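You operate a simulated robot arm through the tools that you are given. There is no shell and no other tool. Be economical: measure what you need, move in short steps, check, and stop when the job is done.

You run a simulated robot arm. Do the job below in one go: nothing can be reset, and whatever is moved stays where it is left.

## Task
Put things in order on the counter in front of the canisters. At the end: the yellow seed cup stands where the brown swing top bottle stood; the brown swing top bottle stands where the blue spice mill stood; the orange dish brush stands on top of the beige round rolling board; the blue spice mill stands where the orange dish brush stood; whatever was shut is shut again. Leave all else as you found it, and nothing knocked over.
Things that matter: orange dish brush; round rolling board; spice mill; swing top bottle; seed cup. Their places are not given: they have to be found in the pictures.

The check looks at the end state, three seconds after you hand in, the way a careful person would. Anything else that was tipped, shoved, dropped, spilled or broken makes it a failure.

## Robot
A 6-joint arm with a two-finger parallel gripper, fixed in place. Base frame: the origin is at the foot of the arm, x ahead of it, y to its left, z up; the work surface is at about z = 0. Readings come in mm, degrees, newtons and seconds.
With the tool pointing down near the work surface it reaches from about 180 to 460 mm from the base axis. Its first joint turns from -70.0 to 70.0 degrees. Payload 1.9 kg.
The tool frame sits at the grasp point between the pads (the TCP): z along the fingers, y along the line on which they close. The tips reach 23 mm beyond it. The gripper opens to 94 mm. The fingers are 38 mm wide and 10 mm thick; the gripper's body (54 by 96 mm) begins 39 mm behind the TCP.
Orientation is that of the tool frame in the base frame, as a unit quaternion [x, y, z, w]. With the fingers straight down and closing along the base's y, the tool's x points along the base's -x, its y along +y and its z along -z.

## Interface
- The arm moves only by the tool nudge_tool. Its arguments are lists of equal length, an entry for each row: "linear": the shift along the tool's x, y, z in units of 25 mm (1.0 is 25 mm), a list of three; "delta_rot": the turn, a rotation vector about the tool's x, y, z in units of 5 degrees (1.0 is 5 degrees), a list of three; "claw": the opening in per cent of the stroke, from 0 (shut) to 100 (fully open). In form: {"linear": [[x, y, z], ...], "delta_rot": [[ax, ay, az], ...], "claw": [claw, ...]}. A call has 1 to 12 rows; each row shifts and turns the commanded pose from where the row before left it, along the tool's axes as they then stand. A call with a number of a shift or a turn outside -1 to 1 is refused whole. A row lasts 0.2 s, in which the tool goes at most 50 mm and 8.6 degrees; a call with a longer step from one row to the next is refused whole, and so is a gripper value outside its range. A pose out of reach is approached as far as the arm can. The call stops where the force on the tool passes 40 N (or 10 N more than at its start, if that is more) or the arm is blocked; 0.2 s more then pass. Each finger travels about 108 mm/s and halts on what it meets, pressing with about 25 N; the grip force reading is that of the motor and also rises with nothing between the fingers. The clock runs only during rows and for 0.2 s after the last one: add rows that do not move to give the fingers time. The reply holds the time, the measured pose of the TCP, the force on the tool along the base axes, the opening and the grip force, in the units named above and with some noise, and new pictures: "show" is both (left out), scene, wrist or none.
- Cameras (640 x 400 px; columns grow to the right, rows downward): "scene" is fixed at [61.2, 324.8, 413.2]; the picture's right is [-0.67, -0.74, 0.00], its down [-0.50, 0.45, -0.74] and it looks along [0.55, -0.49, -0.67] (base axes); focal length 214 px, centre (320, 200). "wrist" rides on the gripper at [-39, 0, -44] in the tool frame; the picture's right is [0.00, -1.00, 0.00], its down [0.97, 0.00, -0.24] and it looks along [0.24, 0.00, 0.97] (tool axes); focal length 218 px, centre (320, 200).
- pixel_to_xyz(camera, pixels): there is no depth. For up to 12 entries [column, row, z] of the newest picture of that camera ("zoom" is the newest enlarged one), the place [x, y] in the base frame at which the ray of that pixel passes the height z, good to about 2 mm. It takes no simulated time.
- enlarge(camera, box): a new picture of the part [left, top, right, bottom] of that camera's present view, enlarged. It takes no simulated time.
- close_job(): hands the job in; it is judged then, once.

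Work in short steps. Measure before you move; look again where a grasp or a placing could have gone wrong, and mend it. You have 80 turns and 120 pictures in all, those below and enlarged ones among them. Open the gripper and draw the arm clear of the work before you hand the job in, unless the task says otherwise; then end with one line.

The tools are called after "Emit:" by a JSON object that holds its "name" and its "arguments". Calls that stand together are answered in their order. nudge_tool: Moves the arm, as the interface text tells. Its arguments: {"type":"object","properties":{"linear":{"type":"array"},"delta_rot":{"type":"array"},"claw":{"type":"array"},"show":{"type":"string","enum":["both","scene","wrist","none"]}},"required":["linear","delta_rot","claw"]} The other tools are called the same way: pixel_to_xyz (camera, pixels) gives the place at which the rays of pixels pass given heights; enlarge (camera, box) takes an enlarged picture of a part of a camera's view; close_job () hands the job in.

At the start:

```text
clock: 0.0
tool_pos: [217.0, 126.7, 314.0]
ee_rot: [0.0, 1.0, -0.001, 0.0]
contact_force: [-0.7, 0.9, 0.3]
finger_gap: 93.9
grip_force: 0.0
```

scene: 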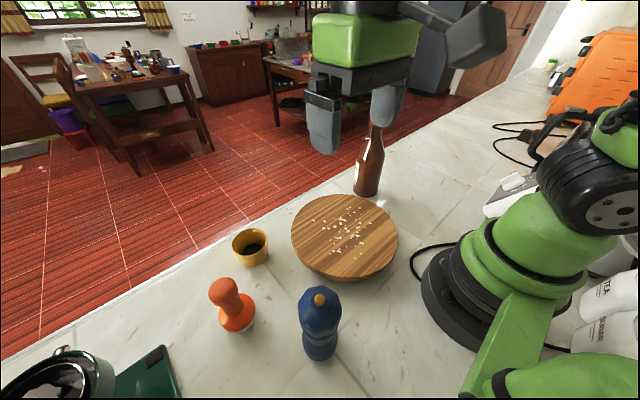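
wrist: 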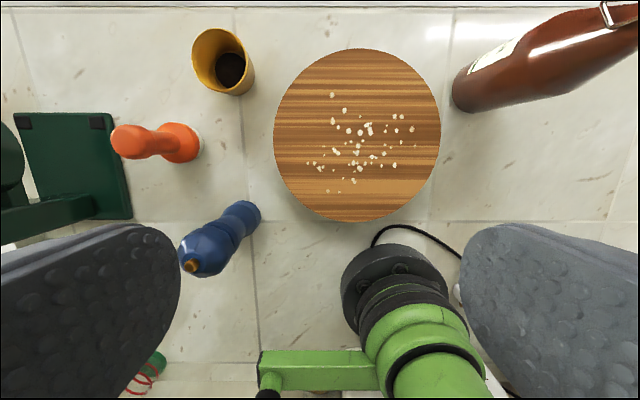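

I look closer at both views to locate the objects' bases.

Emit:
{"name": "enlarge", "arguments": {"camera": "scene", "box": [180, 120, 440, 380]}}

Emit:
{"name": "enlarge", "arguments": {"camera": "wrist", "box": [80, 0, 640, 300]}}

Emit:
{"name": "pixel_to_xyz", "arguments": {"camera": "wrist", "pixels": [[185, 142, 0], [203, 142, 0], [243, 80, 0], [245, 215, 0], [258, 212, 0], [357, 135, 15], [274, 135, 15], [441, 135, 15], [357, 48, 15], [357, 222, 15], [455, 95, 0], [470, 110, 0]]}}

Emit:
{"name": "pixel_to_xyz", "arguments": {"camera": "scene", "pixels": [[320, 352, 0], [238, 322, 0], [251, 258, 0], [366, 188, 0], [345, 235, 15], [292, 240, 15], [397, 240, 15]]}}

```text
1.54 times, centred on (310, 250) of scene
```

zoom: 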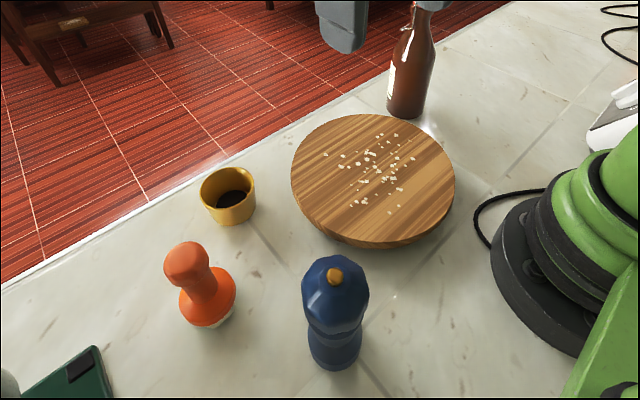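

```text
1.14 times, centred on (360, 150) of wrist
```

zoom: 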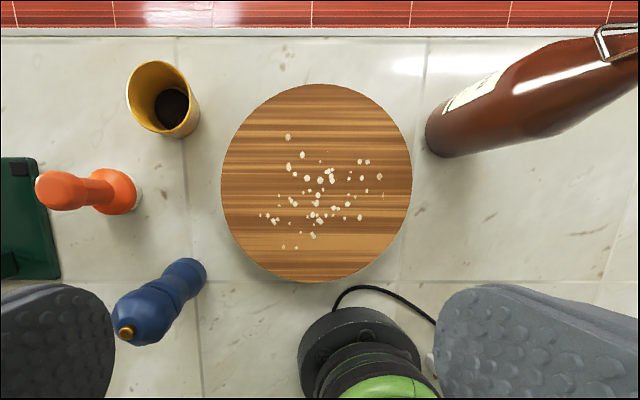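

```text
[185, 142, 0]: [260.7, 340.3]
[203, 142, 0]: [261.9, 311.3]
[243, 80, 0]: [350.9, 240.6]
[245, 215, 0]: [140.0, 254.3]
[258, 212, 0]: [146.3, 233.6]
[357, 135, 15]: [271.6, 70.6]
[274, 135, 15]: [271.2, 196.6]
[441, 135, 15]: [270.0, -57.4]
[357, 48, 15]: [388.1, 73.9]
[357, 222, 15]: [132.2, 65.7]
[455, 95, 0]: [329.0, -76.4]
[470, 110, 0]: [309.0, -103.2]
```

```text
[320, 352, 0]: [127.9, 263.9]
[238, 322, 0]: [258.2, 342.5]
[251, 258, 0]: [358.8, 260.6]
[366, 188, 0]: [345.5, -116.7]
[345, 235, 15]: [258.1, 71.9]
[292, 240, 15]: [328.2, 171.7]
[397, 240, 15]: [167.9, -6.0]
```

I move 100 mm in +y at this height to look down at the brush, the mill and the cup.

Emit:
{"name": "nudge_tool", "arguments": {"linear": [[0, 1, 0], [0, 1, 0], [0, 1, 0], [0, 1, 0], [0, 0, 0]], "delta_rot": [[0, 0, 0], [0, 0, 0], [0, 0, 0], [0, 0, 0], [0, 0, 0]], "claw": [100, 100, 100, 100, 100]}}

```text
clock: 1.2
tool_pos: [217.0, 226.7, 313.8]
ee_rot: [0.0, 1.0, 0.0, 0.0]
contact_force: [0.0, 0.0, -0.4]
finger_gap: 94.2
grip_force: 0.0
```

scene: 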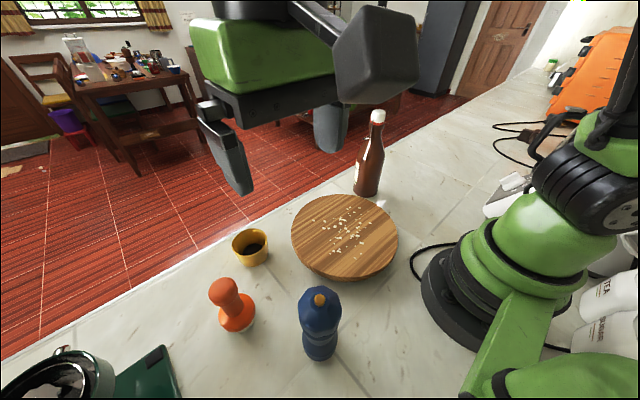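
wrist: 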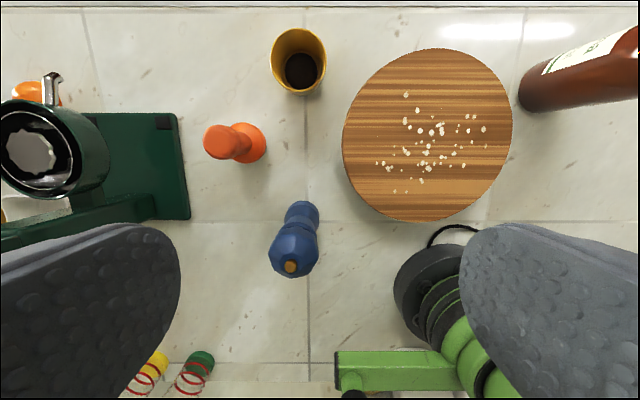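

The bottle is now fully visible in the scene (cap at 378,116). I enlarge both views to get base outlines.

Emit:
{"name": "enlarge", "arguments": {"camera": "wrist", "box": [190, 15, 350, 285]}}

Emit:
{"name": "enlarge", "arguments": {"camera": "scene", "box": [310, 100, 430, 210]}}

Emit:
{"name": "enlarge", "arguments": {"camera": "scene", "box": [200, 215, 360, 375]}}

```text
1.48 times, centred on (270, 150) of wrist
```

zoom: 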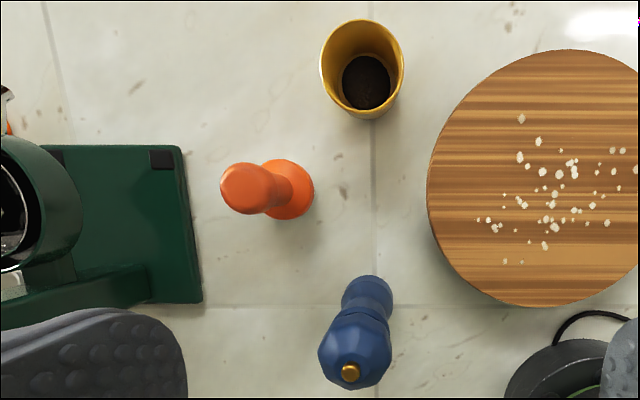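

```text
3.64 times, centred on (370, 155) of scene
```

zoom: 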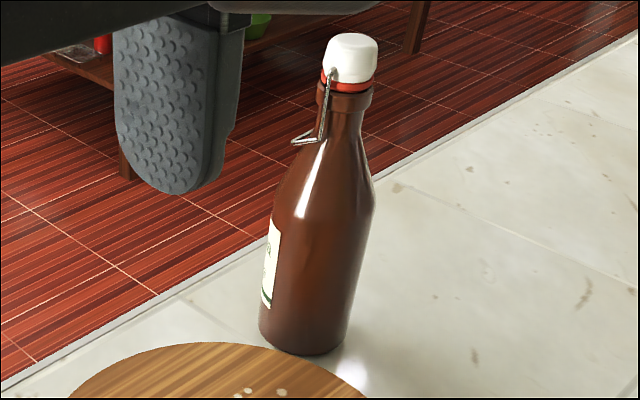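

```text
2.50 times, centred on (280, 295) of scene
```

zoom: 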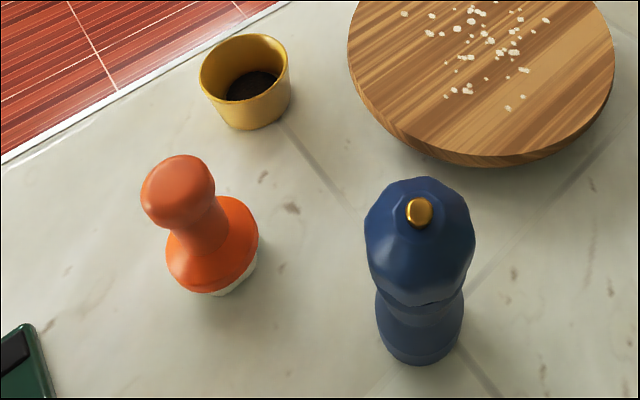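

Triangulating both views gives: brush (261,334), knob height ≈106; mill (139.5,256), top ≈165; cup (364,253), rim ≈47; bottle ≈(336,-100), top ≈235. I go above the brush and descend to z≈170.

Emit:
{"name": "nudge_tool", "arguments": {"linear": [[-0.352, 0.857, 0], [-0.352, 0.857, 0], [-0.352, 0.857, 0], [-0.352, 0.857, 0], [-0.352, 0.857, 0], [0, 0, 0.96], [0, 0, 0.96], [0, 0, 0.96], [0, 0, 0.96], [0, 0, 0.96], [0, 0, 0.96], [0, 0, 0]], "delta_rot": [[0, 0, 0], [0, 0, 0], [0, 0, 0], [0, 0, 0], [0, 0, 0], [0, 0, 0], [0, 0, 0], [0, 0, 0], [0, 0, 0], [0, 0, 0], [0, 0, 0], [0, 0, 0]], "claw": [100, 100, 100, 100, 100, 100, 100, 100, 100, 100, 100, 100]}}

```text
clock: 3.8
tool_pos: [270.2, 361.0, 204.7]
ee_rot: [0.0, 1.0, 0.0, -0.001]
contact_force: [-0.2, -0.9, -0.2]
finger_gap: 94.3
grip_force: 0.1
out of reach, approached as far as the arm can: row 5, 6, 7, 8, 9, 10, 11
```

scene: 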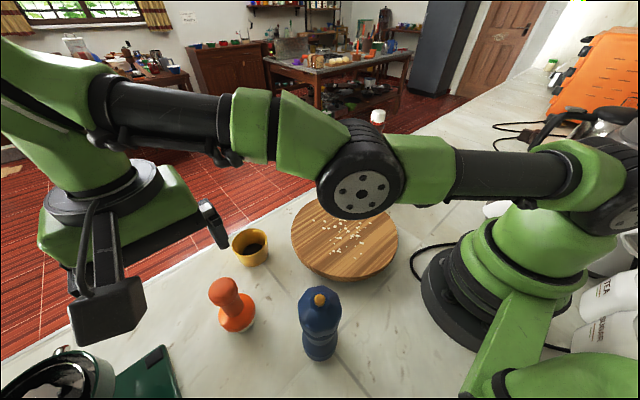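
wrist: 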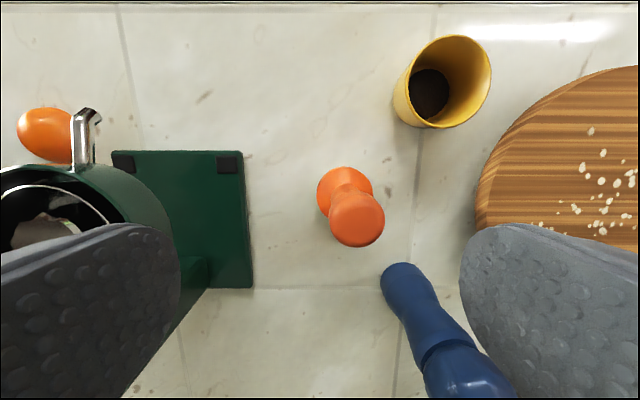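

The arm overshot to (270,361,205) with rows flagged out of reach. I issue a still row to see how the commanded pose behaves.

Emit:
{"name": "nudge_tool", "arguments": {"linear": [[0, 0, 0]], "delta_rot": [[0, 0, 0]], "claw": [100], "show": "none"}}

```text
clock: 4.2
tool_pos: [269.4, 359.8, 206.9]
ee_rot: [0.0, 1.0, -0.001, 0.0]
contact_force: [0.7, 1.2, -0.6]
finger_gap: 94.0
grip_force: 0.2
```

No flag now, so the command restarted from the present pose. I move back inward to (261,334) at this height and check.

Emit:
{"name": "nudge_tool", "arguments": {"linear": [[0.17, -0.52, 0], [0.17, -0.52, 0], [0, 0, 0]], "delta_rot": [[0, 0, 0], [0, 0, 0], [0, 0, 0]], "claw": [100, 100, 100], "show": "none"}}

```text
clock: 5.0
tool_pos: [276.4, 353.1, 212.5]
ee_rot: [0.0, 1.0, 0.001, 0.0]
contact_force: [-0.3, -0.6, -0.3]
finger_gap: 93.9
grip_force: 0.1
out of reach, approached as far as the arm can: row 1, 2
```

The arm seems stretched at a singular pose. I pull back radially inward in full steps to unfold it.

Emit:
{"name": "nudge_tool", "arguments": {"linear": [[0.6, -0.78, 0], [0.6, -0.78, 0], [0.6, -0.78, 0], [0.6, -0.78, 0], [0, 0, 0], [0, 0, 0]], "delta_rot": [[0, 0, 0], [0, 0, 0], [0, 0, 0], [0, 0, 0], [0, 0, 0], [0, 0, 0]], "claw": [100, 100, 100, 100, 100, 100]}}

```text
clock: 6.4
tool_pos: [277.1, 353.3, 218.0]
ee_rot: [0.0, 1.0, 0.0, 0.0]
contact_force: [0.5, -0.7, 0.3]
finger_gap: 94.2
grip_force: 0.0
out of reach, approached as far as the arm can: row 1, 2, 3, 4
```

scene: 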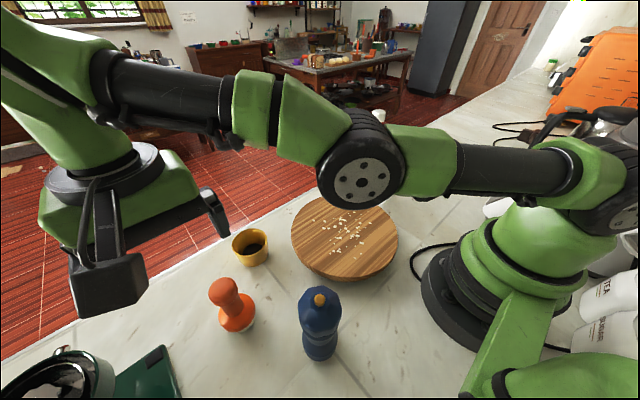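
wrist: 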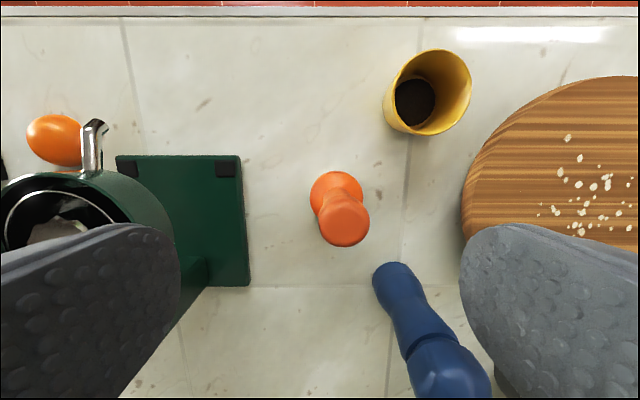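

The arm is straight. I try up-and-inward together, back toward the earlier good pose.

Emit:
{"name": "nudge_tool", "arguments": {"linear": [[0.6, -0.9, -0.9], [0.6, -0.9, -0.9], [0.6, -0.9, -0.9], [0.6, -0.9, -0.9], [0, -0.9, -0.3], [0, 0, 0], [0, 0, 0]], "delta_rot": [[0, 0, 0], [0, 0, 0], [0, 0, 0], [0, 0, 0], [0, 0, 0], [0, 0, 0], [0, 0, 0]], "claw": [100, 100, 100, 100, 100, 100, 100], "show": "none"}}

```text
clock: 8.0
tool_pos: [275.4, 336.1, 262.5]
ee_rot: [0.0, 1.0, -0.001, -0.001]
contact_force: [0.0, -0.3, 0.3]
finger_gap: 93.7
grip_force: 0.0
out of reach, approached as far as the arm can: row 1, 2, 3, 4, 5
```

Still sliding on the stretched sphere. I tilt the fingers outward, which should pull the wrist inward.

Emit:
{"name": "nudge_tool", "arguments": {"linear": [[0, 0, 0], [0, 0, 0], [0, 0, 0], [0, 0, 0], [0, 0, 0]], "delta_rot": [[-0.77, -0.63, 0], [-0.77, -0.63, 0], [-0.77, -0.63, 0], [-0.77, -0.63, 0], [0, 0, 0]], "claw": [100, 100, 100, 100, 100]}}

```text
clock: 9.2
tool_pos: [303.6, 377.3, 293.8]
ee_rot: [0.0, 0.985, 0.134, 0.108]
contact_force: [0.3, -0.2, 0.2]
finger_gap: 94.1
grip_force: 0.0
out of reach, approached as far as the arm can: row 1, 2, 3, 4
```

scene: 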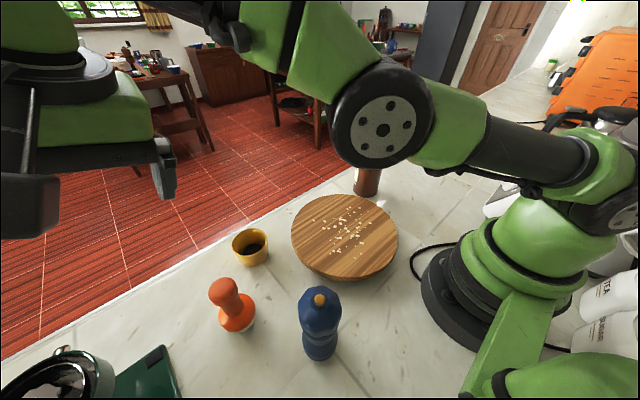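
wrist: 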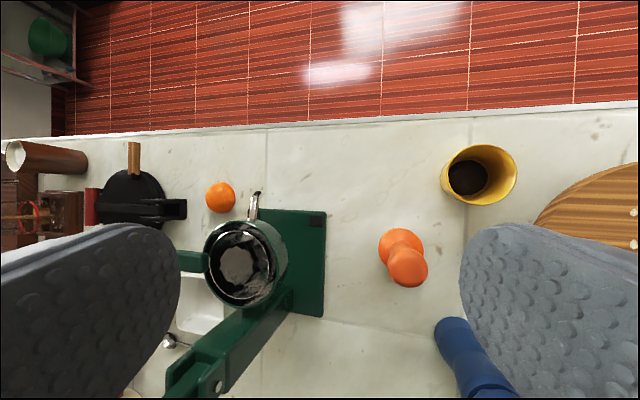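

The readings fit a fully straight arm (shoulder–wrist ≈461 mm). I try pure downward small steps, which should bend the elbow, with plenty of height left.

Emit:
{"name": "nudge_tool", "arguments": {"linear": [[0, -0.13, 0.38], [0, -0.13, 0.38], [0, -0.13, 0.38], [0, 0, 0]], "delta_rot": [[0, 0, 0], [0, 0, 0], [0, 0, 0], [0, 0, 0]], "claw": [100, 100, 100, 100], "show": "none"}}

```text
clock: 10.2
tool_pos: [313.3, 382.2, 265.8]
ee_rot: [0.0, 0.985, 0.134, 0.109]
contact_force: [-0.5, 0.3, 0.2]
finger_gap: 94.0
grip_force: 0.1
out of reach, approached as far as the arm can: row 2
```

Only one row flagged: downward motion helps. I continue down with a little more inward.

Emit:
{"name": "nudge_tool", "arguments": {"linear": [[0.1, -0.2, 0.4], [0.1, -0.2, 0.4], [0.1, -0.2, 0.4], [0, 0, 0]], "delta_rot": [[0, 0, 0], [0, 0, 0], [0, 0, 0], [0, 0, 0]], "claw": [100, 100, 100, 100], "show": "none"}}

```text
clock: 11.2
tool_pos: [322.5, 384.0, 236.4]
ee_rot: [0.001, 0.985, 0.133, 0.108]
contact_force: [-0.4, 0.4, 1.0]
finger_gap: 93.9
grip_force: 0.0
out of reach, approached as far as the arm can: row 1, 2, 3
```

Commands seem to reset after each flagged row. I test a single small step to see whether one alone is accepted.

Emit:
{"name": "nudge_tool", "arguments": {"linear": [[0, -0.13, 0.38]], "delta_rot": [[0, 0, 0]], "claw": [100], "show": "none"}}

Emit:
{"name": "nudge_tool", "arguments": {"linear": [[0, -0.1, 0.2]], "delta_rot": [[0, 0, 0]], "claw": [100], "show": "none"}}

Emit:
{"name": "nudge_tool", "arguments": {"linear": [[0.15, -0.2, 0.1]], "delta_rot": [[0, 0, 0]], "claw": [100], "show": "none"}}

```text
clock: 11.6
tool_pos: [325.9, 385.2, 226.9]
ee_rot: [-0.001, 0.985, 0.134, 0.107]
contact_force: [-0.6, 0.3, 0.4]
finger_gap: 94.0
grip_force: 0.1
```

```text
clock: 12.0
tool_pos: [327.6, 386.0, 223.1]
ee_rot: [0.0, 0.985, 0.133, 0.109]
contact_force: [0.2, -0.3, 0.0]
finger_gap: 93.9
grip_force: 0.1
out of reach, approached as far as the arm can: row 1
```

```text
clock: 12.4
tool_pos: [328.6, 386.1, 218.9]
ee_rot: [0.0, 0.985, 0.134, 0.109]
contact_force: [0.7, -0.1, -0.2]
finger_gap: 94.1
grip_force: 0.1
out of reach, approached as far as the arm can: row 1
```

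The first step was accepted but only within tolerance, still straight. I try: push outward (in case of hyper-extension), then a full tangential downward step, then inward.

Emit:
{"name": "nudge_tool", "arguments": {"linear": [[-0.63, 0.77, 0], [0, 0, 1], [0.3, -0.38, 0.5], [0.3, -0.38, 0.2]], "delta_rot": [[0, 0, 0], [0, 0, 0], [0, 0, 0], [0, 0, 0]], "claw": [100, 100, 100, 100], "show": "none"}}

```text
clock: 13.4
tool_pos: [331.7, 392.7, 175.1]
ee_rot: [-0.001, 0.985, 0.135, 0.109]
contact_force: [0.3, 0.2, 0.4]
finger_gap: 94.0
grip_force: 0.2
out of reach, approached as far as the arm can: row 1, 2, 3, 4
```

I test tiny inward steps along the sphere's normal, in case the limit is on joint travel per row.

Emit:
{"name": "nudge_tool", "arguments": {"linear": [[0.0126, -0.0154, -0.0044], [0.0126, -0.0154, -0.0044], [0.0252, -0.0308, -0.0088], [0.0252, -0.0308, -0.0088], [0.05, -0.062, -0.018], [0.05, -0.062, -0.018], [0.1, -0.123, -0.035], [0.1, -0.123, -0.035], [0.15, -0.185, -0.053], [0.2, -0.246, -0.07], [0.3, -0.37, -0.105], [0.3, -0.37, -0.105]], "delta_rot": [[0, 0, 0], [0, 0, 0], [0, 0, 0], [0, 0, 0], [0, 0, 0], [0, 0, 0], [0, 0, 0], [0, 0, 0], [0, 0, 0], [0, 0, 0], [0, 0, 0], [0, 0, 0]], "claw": [100, 100, 100, 100, 100, 100, 100, 100, 100, 100, 100, 100], "show": "none"}}

```text
clock: 16.0
tool_pos: [298.6, 350.5, 167.3]
ee_rot: [0.0, 0.985, 0.134, 0.11]
contact_force: [-0.3, 0.1, 0.7]
finger_gap: 94.1
grip_force: 0.0
out of reach, approached as far as the arm can: row 4
```

It worked; the elbow is bent again (small steps near the limit). I draw in further radially, then undo the tilt.

Emit:
{"name": "nudge_tool", "arguments": {"linear": [[0.284, -0.347, -0.25], [0.284, -0.347, -0.25], [0.284, -0.347, -0.25], [0.284, -0.347, -0.164], [0, 0, 0], [0, 0, 0], [0, 0, 0], [0, 0, 0], [0, 0, 0]], "delta_rot": [[0, 0, 0], [0, 0, 0], [0, 0, 0], [0, 0, 0], [0.77, 0.63, 0], [0.77, 0.63, 0], [0.77, 0.63, 0], [0.77, 0.63, 0], [0, 0, 0]], "claw": [100, 100, 100, 100, 100, 100, 100, 100, 100]}}

```text
clock: 18.0
tool_pos: [266.0, 310.7, 172.5]
ee_rot: [0.0, 1.0, 0.0, 0.0]
contact_force: [-0.4, 0.0, 0.3]
finger_gap: 93.9
grip_force: 0.1
```

scene: 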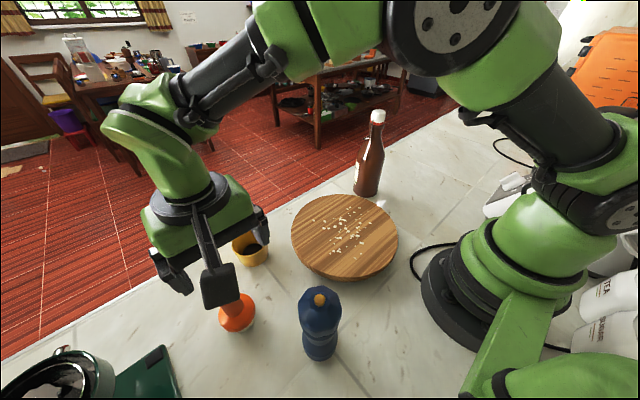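
wrist: 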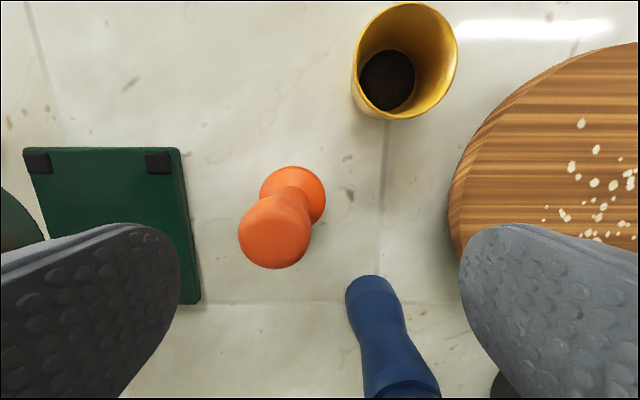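

Brush confirmed at (262,334.5) and upright (knob at 275,232). I centre over it and lower to z≈100.

Emit:
{"name": "nudge_tool", "arguments": {"linear": [[0.16, 0.95, 0], [0, 0, 0.72], [0, 0, 0.72], [0, 0, 0.72], [0, 0, 0.72], [0, 0, 0]], "delta_rot": [[0, 0, 0], [0, 0, 0], [0, 0, 0], [0, 0, 0], [0, 0, 0], [0, 0, 0]], "claw": [100, 100, 100, 100, 100, 100]}}

```text
clock: 19.4
tool_pos: [263.6, 335.1, 99.9]
ee_rot: [0.0, 1.0, 0.0, 0.001]
contact_force: [0.3, -0.2, -0.3]
finger_gap: 94.3
grip_force: 0.1
```

scene: 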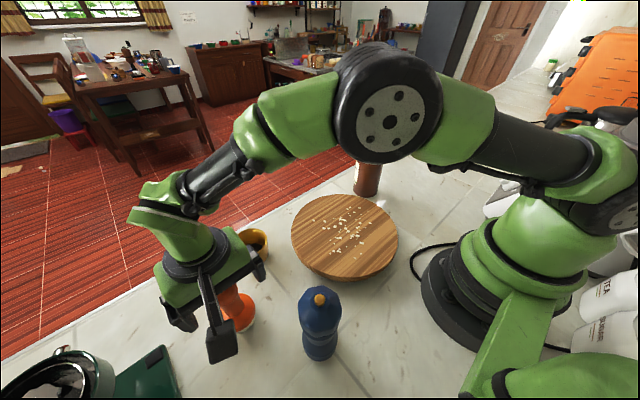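
wrist: 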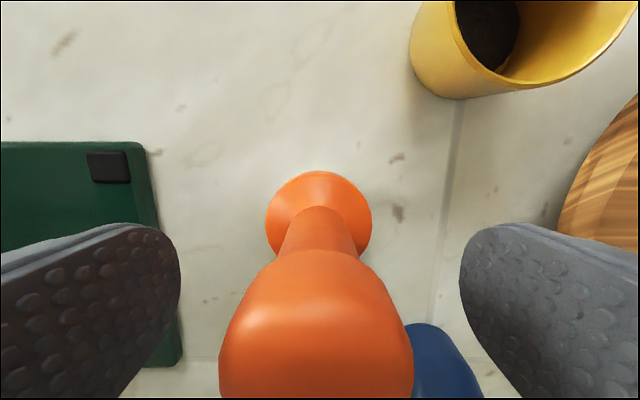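

Knob is centred between the pads (column ≈316). I close and hold.

Emit:
{"name": "nudge_tool", "arguments": {"linear": [[0, 0, 0], [0, 0, 0], [0, 0, 0], [0, 0, 0], [0, 0, -0.5], [0, 0, -0.5]], "delta_rot": [[0, 0, 0], [0, 0, 0], [0, 0, 0], [0, 0, 0], [0, 0, 0], [0, 0, 0]], "claw": [0, 0, 0, 0, 0, 0]}}

```text
clock: 20.8
tool_pos: [263.2, 335.7, 125.3]
ee_rot: [0.0, 1.0, 0.0, 0.0]
contact_force: [-0.2, -0.4, -0.7]
finger_gap: 36.1
grip_force: 25.0
```

scene: 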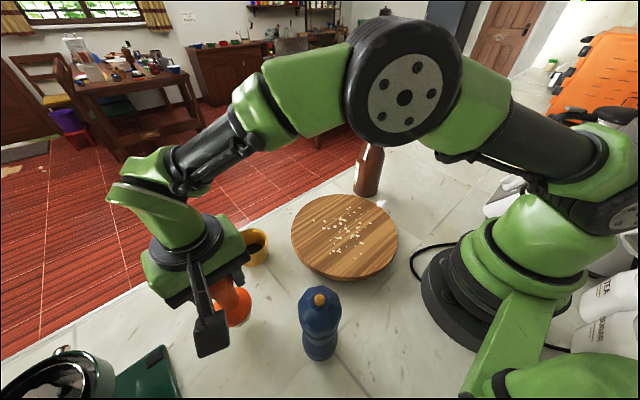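
wrist: 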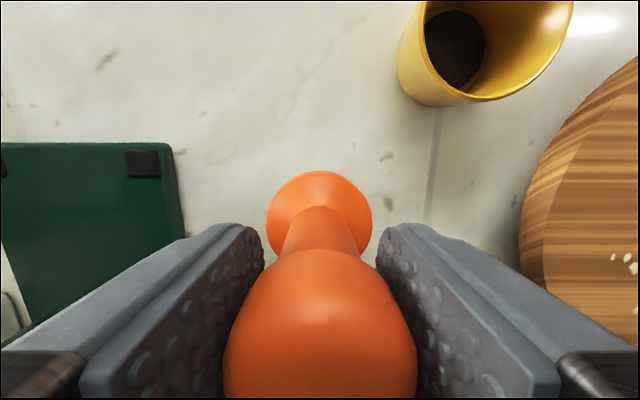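

Gripped (36 mm). I lift to z≈170 and carry toward the crumb-free left part of the board, around (285,143).

Emit:
{"name": "nudge_tool", "arguments": {"linear": [[0, 0, -0.9], [0, -0.5, -0.9], [-0.12, -0.96, 0], [-0.12, -0.96, 0], [-0.12, -0.96, 0], [-0.12, -0.96, 0], [-0.12, -0.96, 0], [-0.12, -0.96, 0], [-0.12, -0.96, 0], [0, -0.45, 0], [0, 0, 0]], "delta_rot": [[0, 0, 0], [0, 0, 0], [0, 0, 0], [0, 0, 0], [0, 0, 0], [0, 0, 0], [0, 0, 0], [0, 0, 0], [0, 0, 0], [0, 0, 0], [0, 0, 0]], "claw": [0, 0, 0, 0, 0, 0, 0, 0, 0, 0, 0]}}

```text
clock: 23.2
tool_pos: [283.5, 143.5, 171.3]
ee_rot: [-0.001, 1.0, 0.0, 0.0]
contact_force: [0.5, -0.7, -0.7]
finger_gap: 36.1
grip_force: 24.8
```

scene: 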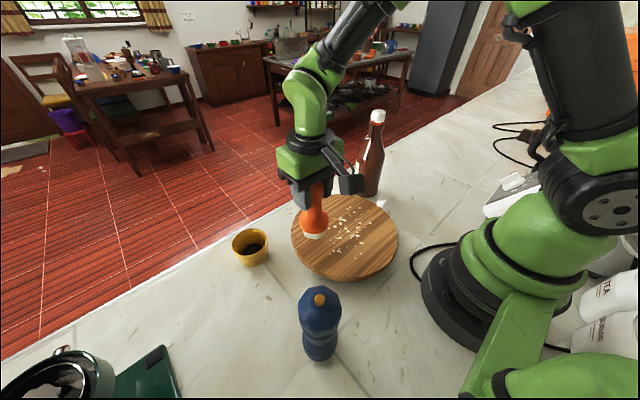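
wrist: 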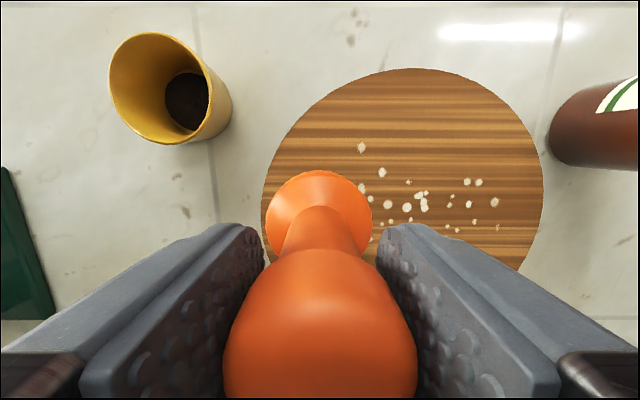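

Brush is over a clear patch, fully within the board (left edge ≈y 195, nearest crumb 39 mm off). I lower to z≈130 and then finely.

Emit:
{"name": "nudge_tool", "arguments": {"linear": [[0, 0, 0.8], [0, 0, 0.8], [0, 0, 0]], "delta_rot": [[0, 0, 0], [0, 0, 0], [0, 0, 0]], "claw": [0, 0, 0]}}

Emit:
{"name": "enlarge", "arguments": {"camera": "scene", "box": [260, 160, 420, 290]}}

```text
clock: 24.0
tool_pos: [283.8, 144.2, 131.0]
ee_rot: [0.0, 1.0, 0.0, 0.003]
contact_force: [0.9, 0.4, 25.8]
finger_gap: 36.7
grip_force: 25.3
```

scene: 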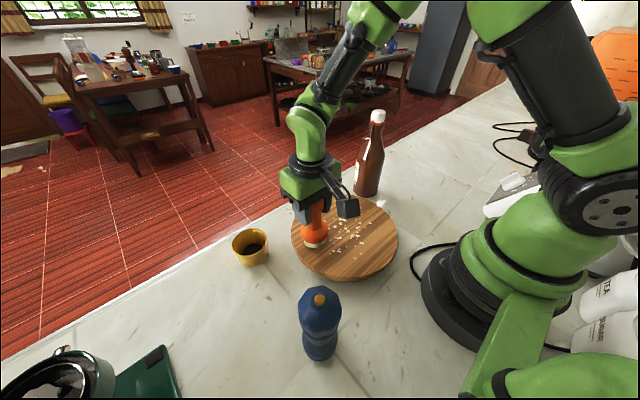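
wrist: 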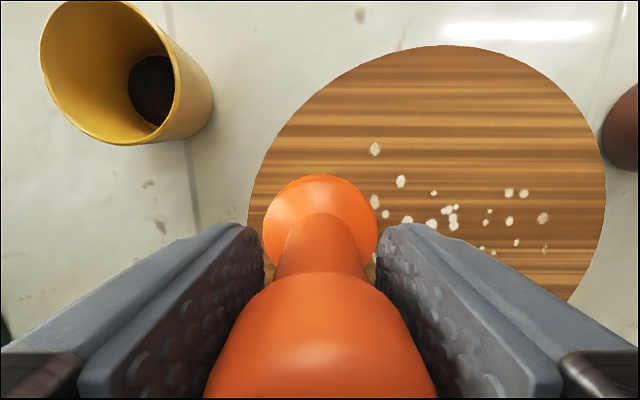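

```text
3.08 times, centred on (340, 225) of scene
```

zoom: 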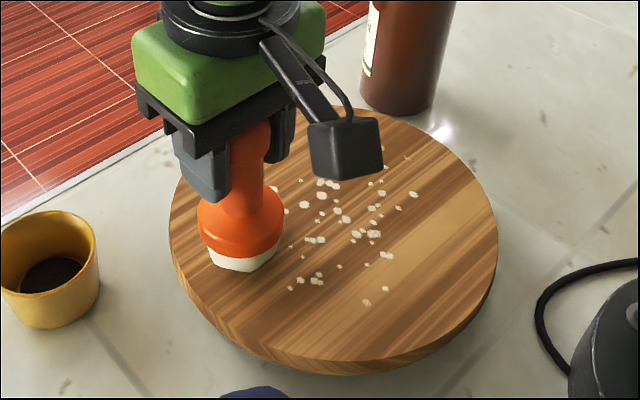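

Contact on the board (25.8 N); board top ≈ z 32. I ease up 1.5 mm and open, then rise slowly.

Emit:
{"name": "nudge_tool", "arguments": {"linear": [[0, 0, -0.05], [0, 0, 0], [0, 0, 0], [0, 0, 0], [0, 0, 0], [0, 0, -0.6], [0, 0, -1], [0, 0, -1], [0, 0, 0]], "delta_rot": [[0, 0, 0], [0, 0, 0], [0, 0, 0], [0, 0, 0], [0, 0, 0], [0, 0, 0], [0, 0, 0], [0, 0, 0], [0, 0, 0]], "claw": [0, 0, 60, 85, 85, 85, 85, 85, 85]}}

```text
clock: 26.0
tool_pos: [285.5, 143.4, 198.1]
ee_rot: [-0.001, 1.0, 0.0, 0.0]
contact_force: [0.5, 1.4, -0.2]
finger_gap: 79.9
grip_force: 0.0
```

scene: 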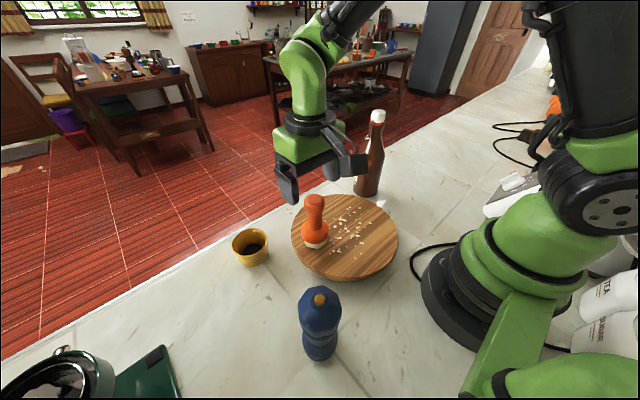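
wrist: 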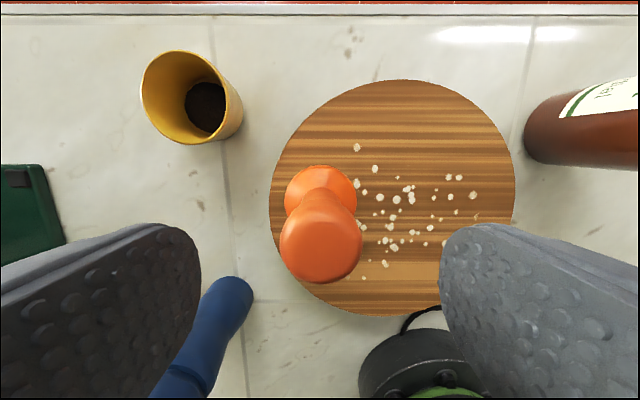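

Brush stands on the board. Next the mill: I rise to z≈230 and move over (139.5,256).

Emit:
{"name": "nudge_tool", "arguments": {"linear": [[0, 0, -0.9], [0, 0, -0.4], [0.973, 0.753, 0], [0.973, 0.753, 0], [0.973, 0.753, 0], [0.973, 0.753, 0], [0.973, 0.753, 0], [0.973, 0.753, 0], [0, 0, 0]], "delta_rot": [[0, 0, 0], [0, 0, 0], [0, 0, 0], [0, 0, 0], [0, 0, 0], [0, 0, 0], [0, 0, 0], [0, 0, 0], [0, 0, 0]], "claw": [85, 100, 100, 100, 100, 100, 100, 100, 100]}}

```text
clock: 28.0
tool_pos: [139.1, 258.7, 226.9]
ee_rot: [0.0, 1.0, 0.0, 0.0]
contact_force: [0.0, 1.2, 0.0]
finger_gap: 93.8
grip_force: 0.1
```

scene: 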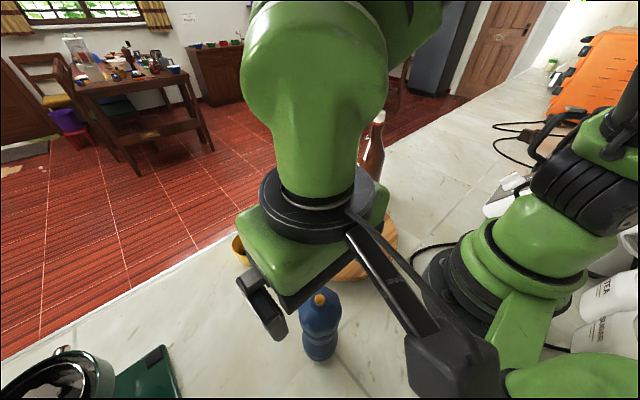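
wrist: 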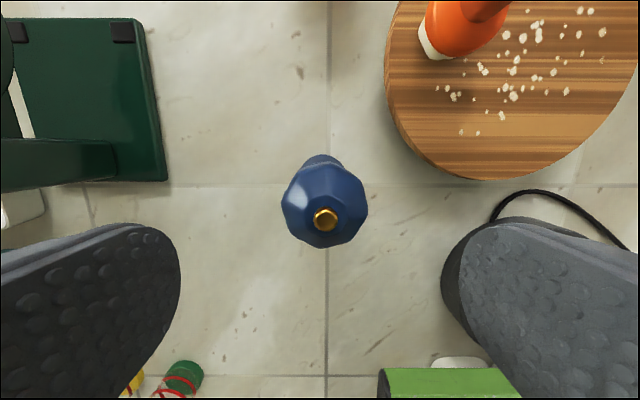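

Mill axis ≈(140.5,256). I centre and lower to z≈137, around its head.

Emit:
{"name": "nudge_tool", "arguments": {"linear": [[-0.05, -0.1, 0.6], [0, 0, 0.75], [0, 0, 0.75], [0, 0, 0.75], [0, 0, 0.75], [0, 0, 0]], "delta_rot": [[0, 0, 0], [0, 0, 0], [0, 0, 0], [0, 0, 0], [0, 0, 0], [0, 0, 0]], "claw": [100, 100, 100, 100, 100, 100]}}

```text
clock: 29.4
tool_pos: [138.3, 254.2, 137.9]
ee_rot: [0.0, 1.0, -0.001, 0.0]
contact_force: [0.0, -0.4, -0.2]
finger_gap: 94.2
grip_force: 0.0
```

scene: 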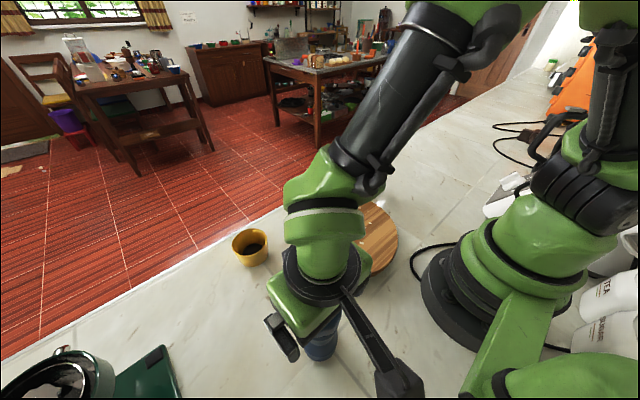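
wrist: 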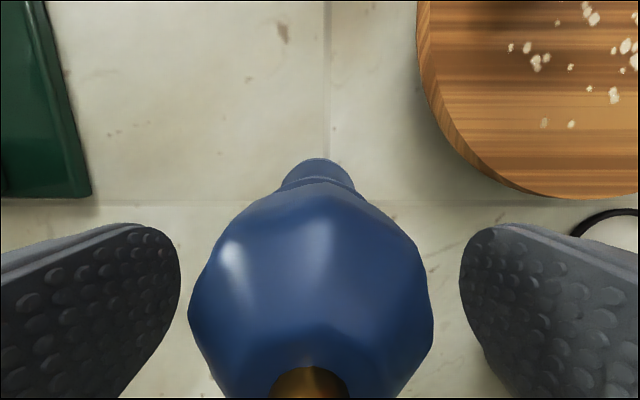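

Mill sits at col ≈311, so I shift ~+1.8 mm in y and +2 mm in x, close, and lift a little.

Emit:
{"name": "nudge_tool", "arguments": {"linear": [[-0.08, 0.07, 0], [0, 0, 0], [0, 0, 0], [0, 0, 0], [0, 0, 0], [0, 0, -0.5], [0, 0, -0.5]], "delta_rot": [[0, 0, 0], [0, 0, 0], [0, 0, 0], [0, 0, 0], [0, 0, 0], [0, 0, 0], [0, 0, 0]], "claw": [100, 80, 60, 0, 0, 0, 0]}}

```text
clock: 31.0
tool_pos: [139.7, 255.5, 166.9]
ee_rot: [0.0, 1.0, 0.001, 0.0]
contact_force: [0.4, 0.0, -1.9]
finger_gap: 52.4
grip_force: 25.5
```

scene: 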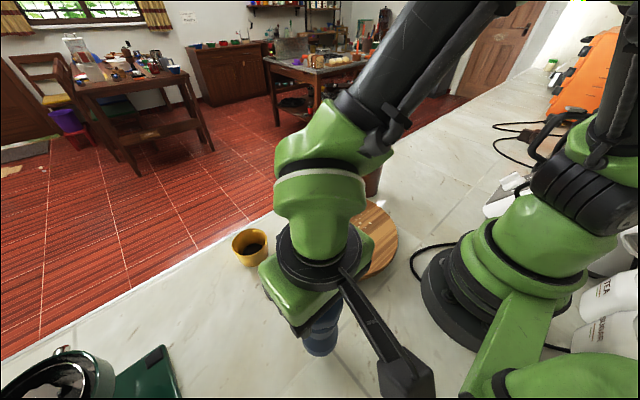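
wrist: 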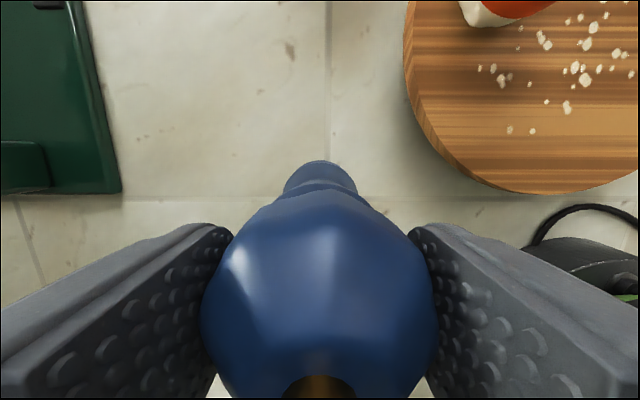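

Mill lifted. I carry it at z≈165 to (262,334.5).

Emit:
{"name": "nudge_tool", "arguments": {"linear": [[-0.98, 0.632, 0], [-0.98, 0.632, 0], [-0.98, 0.632, 0], [-0.98, 0.632, 0], [-0.98, 0.632, 0], [0, 0, 0]], "delta_rot": [[0, 0, 0], [0, 0, 0], [0, 0, 0], [0, 0, 0], [0, 0, 0], [0, 0, 0]], "claw": [0, 0, 0, 0, 0, 0]}}

```text
clock: 32.4
tool_pos: [262.4, 332.6, 163.1]
ee_rot: [0.0, 1.0, -0.001, 0.001]
contact_force: [0.5, -0.1, -1.7]
finger_gap: 52.5
grip_force: 24.8
```

scene: 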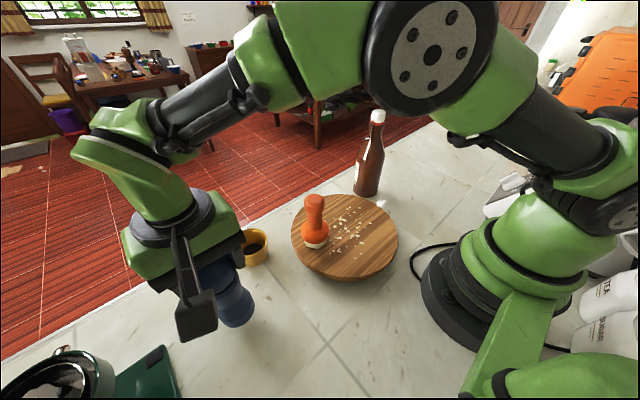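
wrist: 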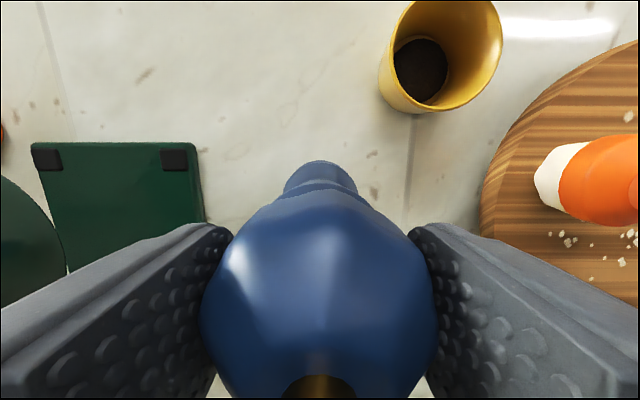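

At (262.4,332.6). I shift +2 mm in y and lower to ≈1 mm above the grasp height.

Emit:
{"name": "nudge_tool", "arguments": {"linear": [[0, 0.08, 0.4], [0, 0, 0.4], [0, 0, 0.12], [0, 0, 0.06], [0, 0, 0]], "delta_rot": [[0, 0, 0], [0, 0, 0], [0, 0, 0], [0, 0, 0], [0, 0, 0]], "claw": [0, 0, 0, 0, 0], "show": "scene"}}

```text
clock: 33.6
tool_pos: [262.5, 336.4, 139.8]
ee_rot: [0.001, 1.0, 0.0, 0.0]
contact_force: [-0.2, -0.2, -2.1]
finger_gap: 52.3
grip_force: 25.4
```

scene: 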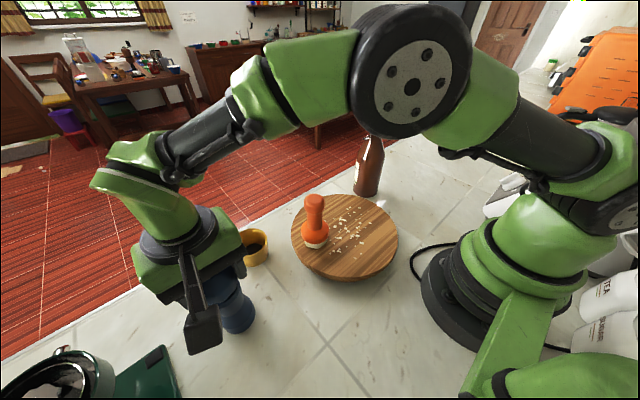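

Still hanging free (−2 N). I lower in 1 mm steps.

Emit:
{"name": "nudge_tool", "arguments": {"linear": [[0, -0.03, 0.04], [0, 0, 0.04], [0, 0, 0]], "delta_rot": [[0, 0, 0], [0, 0, 0], [0, 0, 0]], "claw": [0, 0, 0], "show": "none"}}

```text
clock: 34.4
tool_pos: [262.6, 335.8, 138.9]
ee_rot: [-0.001, 1.0, 0.002, 0.002]
contact_force: [-2.8, -2.6, 21.2]
finger_gap: 52.5
grip_force: 25.1
```

Contact. I ease 0.7 mm, open and rise to z≈190 then inward (keeping well within reach).

Emit:
{"name": "nudge_tool", "arguments": {"linear": [[0, 0, -0.03], [0, 0, 0], [0, 0, 0], [0, 0, 0], [0, 0, 0], [0, 0, -0.6], [0, 0, -1], [0.2, -0.3, -0.9], [0.2, -0.5, -0.6], [0.2, -0.6, -0.4], [0, 0, 0]], "delta_rot": [[0, 0, 0], [0, 0, 0], [0, 0, 0], [0, 0, 0], [0, 0, 0], [0, 0, 0], [0, 0, 0], [0, 0, 0], [0, 0, 0], [0, 0, 0], [0, 0, 0]], "claw": [0, 0, 75, 100, 100, 100, 100, 100, 100, 100, 100]}}

```text
clock: 36.8
tool_pos: [247.3, 300.6, 225.7]
ee_rot: [0.001, 1.0, -0.001, 0.0]
contact_force: [0.5, 0.1, -0.2]
finger_gap: 94.1
grip_force: 0.1
```

scene: 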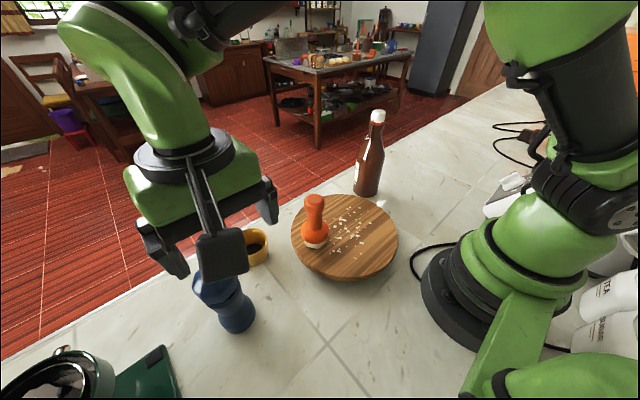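
wrist: 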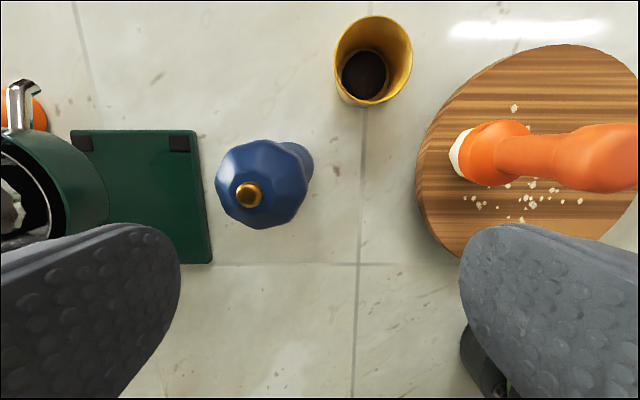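

Mill stands at ≈(262,336). Now toward the bottle: rising to ≈290 while moving in −y.

Emit:
{"name": "nudge_tool", "arguments": {"linear": [[0, -1, -0.26], [0, -1, -0.26], [0, -1, -0.26], [0, -1, -0.26], [0, -1, -0.26], [0, -1, -0.26], [0, -1, -0.26], [0, -1, -0.26], [-0.3, -1, -0.26], [-0.3, -1, -0.26], [-0.3, -1, 0], [-0.3, -1, 0]], "delta_rot": [[0, 0, 0], [0, 0, 0], [0, 0, 0], [0, 0, 0], [0, 0, 0], [0, 0, 0], [0, 0, 0], [0, 0, 0], [0, 0, 0], [0, 0, 0], [0, 0, 0], [0, 0, 0]], "claw": [100, 100, 100, 100, 100, 100, 100, 100, 100, 100, 100, 100], "show": "none"}}

Emit:
{"name": "nudge_tool", "arguments": {"linear": [[-0.3, -1, 0], [-0.3, -1, 0], [-0.1, -0.9, 0], [-0.1, -0.9, 0], [0, 0, 0]], "delta_rot": [[0, 0, 0], [0, 0, 0], [0, 0, 0], [0, 0, 0], [0, 0, 0]], "claw": [100, 100, 100, 100, 100]}}

```text
clock: 39.4
tool_pos: [278.0, 1.0, 291.1]
ee_rot: [-0.001, 1.0, 0.0, 0.0]
contact_force: [-0.6, -0.9, 0.1]
finger_gap: 94.0
grip_force: 0.1
```

```text
clock: 40.6
tool_pos: [297.3, -93.1, 291.1]
ee_rot: [-0.001, 1.0, 0.0, 0.0]
contact_force: [-0.6, 0.9, 0.3]
finger_gap: 94.1
grip_force: 0.1
```

scene: 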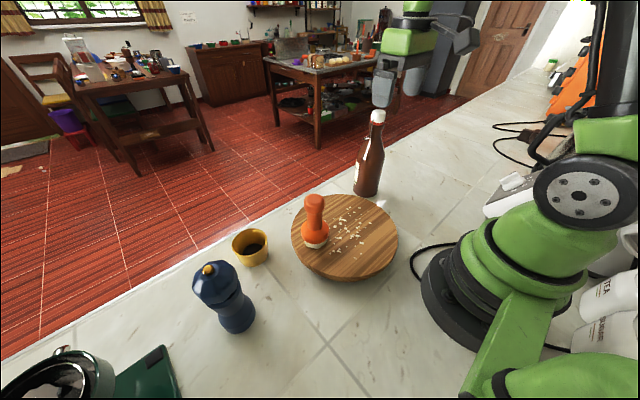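
wrist: 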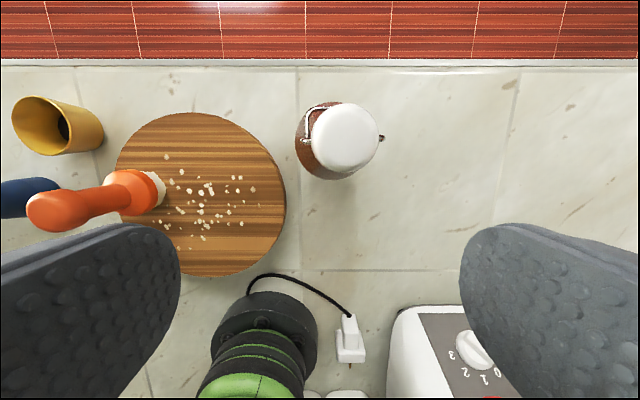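

Cap at (347,137), giving bottle axis ≈(340,-105). I enlarge to see how the wire bail lies.

Emit:
{"name": "enlarge", "arguments": {"camera": "wrist", "box": [270, 80, 420, 200]}}

Emit:
{"name": "enlarge", "arguments": {"camera": "scene", "box": [335, 95, 415, 205]}}

```text
3.33 times, centred on (345, 140) of wrist
```

zoom: 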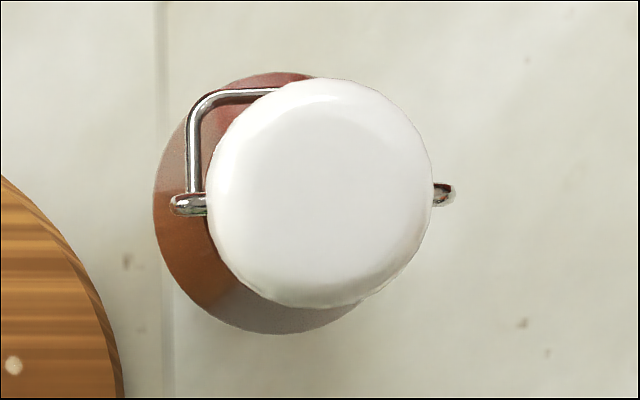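

```text
3.64 times, centred on (375, 150) of scene
```

zoom: 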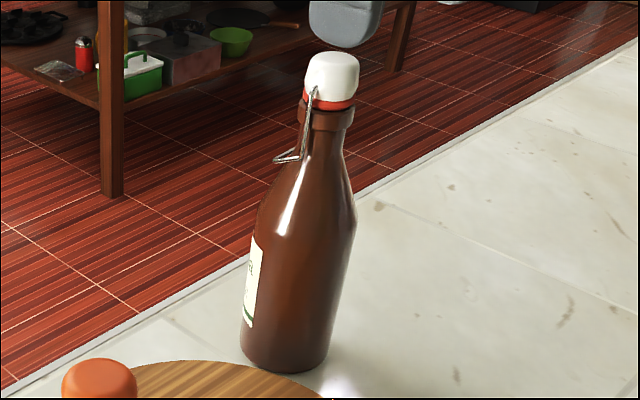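

The bail's pivots lie on ±y of the cap and its loop hangs on +x at z≈187, so I'll grip along base x, tips above ≈195. I turn the tool 90° CCW (about tool −z).

Emit:
{"name": "nudge_tool", "arguments": {"linear": [[0, 0, 0], [0, 0, 0], [0, 0, 0], [0, 0, 0], [0, 0, 0], [0, 0, 0], [0, 0, 0], [0, 0, 0], [0, 0, 0], [0, 0, 0], [0, 0, 0], [0, 0, 0]], "delta_rot": [[0, 0, -1], [0, 0, -1], [0, 0, -1], [0, 0, -1], [0, 0, -1], [0, 0, -1], [0, 0, -1], [0, 0, -1], [0, 0, -1], [0, 0, -1], [0, 0, -1], [0, 0, -1]], "claw": [100, 100, 100, 100, 100, 100, 100, 100, 100, 100, 100, 100], "show": "none"}}

Emit:
{"name": "nudge_tool", "arguments": {"linear": [[0, 0, 0], [0, 0, 0], [0, 0, 0], [0, 0, 0], [0, 0, 0], [0, 0, 0], [0, 0, 0]], "delta_rot": [[0, 0, -1], [0, 0, -1], [0, 0, -1], [0, 0, -1], [0, 0, -1], [0, 0, -1], [0, 0, 0]], "claw": [100, 100, 100, 100, 100, 100, 100]}}

```text
clock: 43.2
tool_pos: [299.5, -93.3, 291.7]
ee_rot: [-0.501, 0.866, 0.0, 0.0]
contact_force: [-0.9, 0.5, 0.3]
finger_gap: 93.9
grip_force: 0.1
```

```text
clock: 44.8
tool_pos: [298.6, -93.0, 289.7]
ee_rot: [0.708, -0.707, -0.001, 0.0]
contact_force: [-0.1, -0.6, 0.0]
finger_gap: 94.0
grip_force: 0.0
```

scene: 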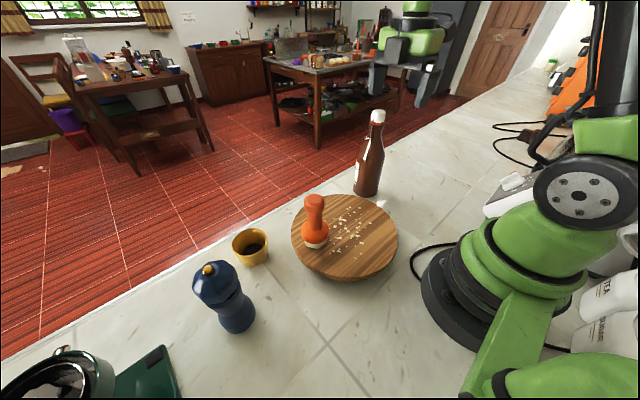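
wrist: 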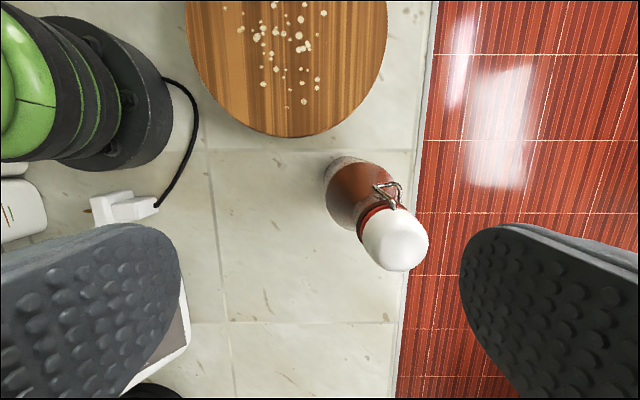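

Combining views: bottle axis ≈(340,-104). I move over it at this height and look before descending.

Emit:
{"name": "nudge_tool", "arguments": {"linear": [[0.22, -0.83, 0], [0.22, -0.83, 0], [0, 0, 0]], "delta_rot": [[0, 0, 0], [0, 0, 0], [0, 0, 0]], "claw": [100, 100, 100], "show": "wrist"}}

```text
clock: 45.6
tool_pos: [341.6, -104.1, 291.9]
ee_rot: [0.708, -0.707, 0.0, 0.0]
contact_force: [-0.5, -0.1, 1.1]
finger_gap: 94.1
grip_force: 0.0
```

wrist: 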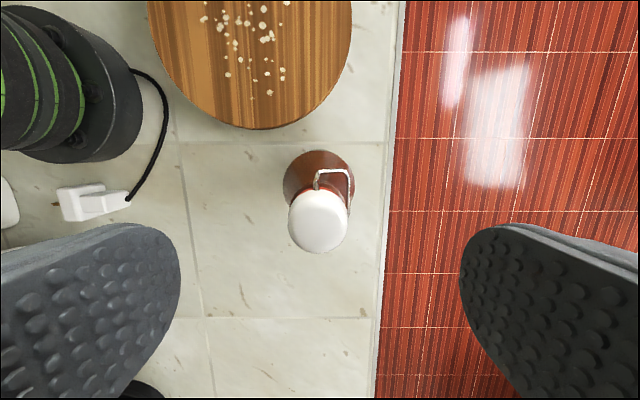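

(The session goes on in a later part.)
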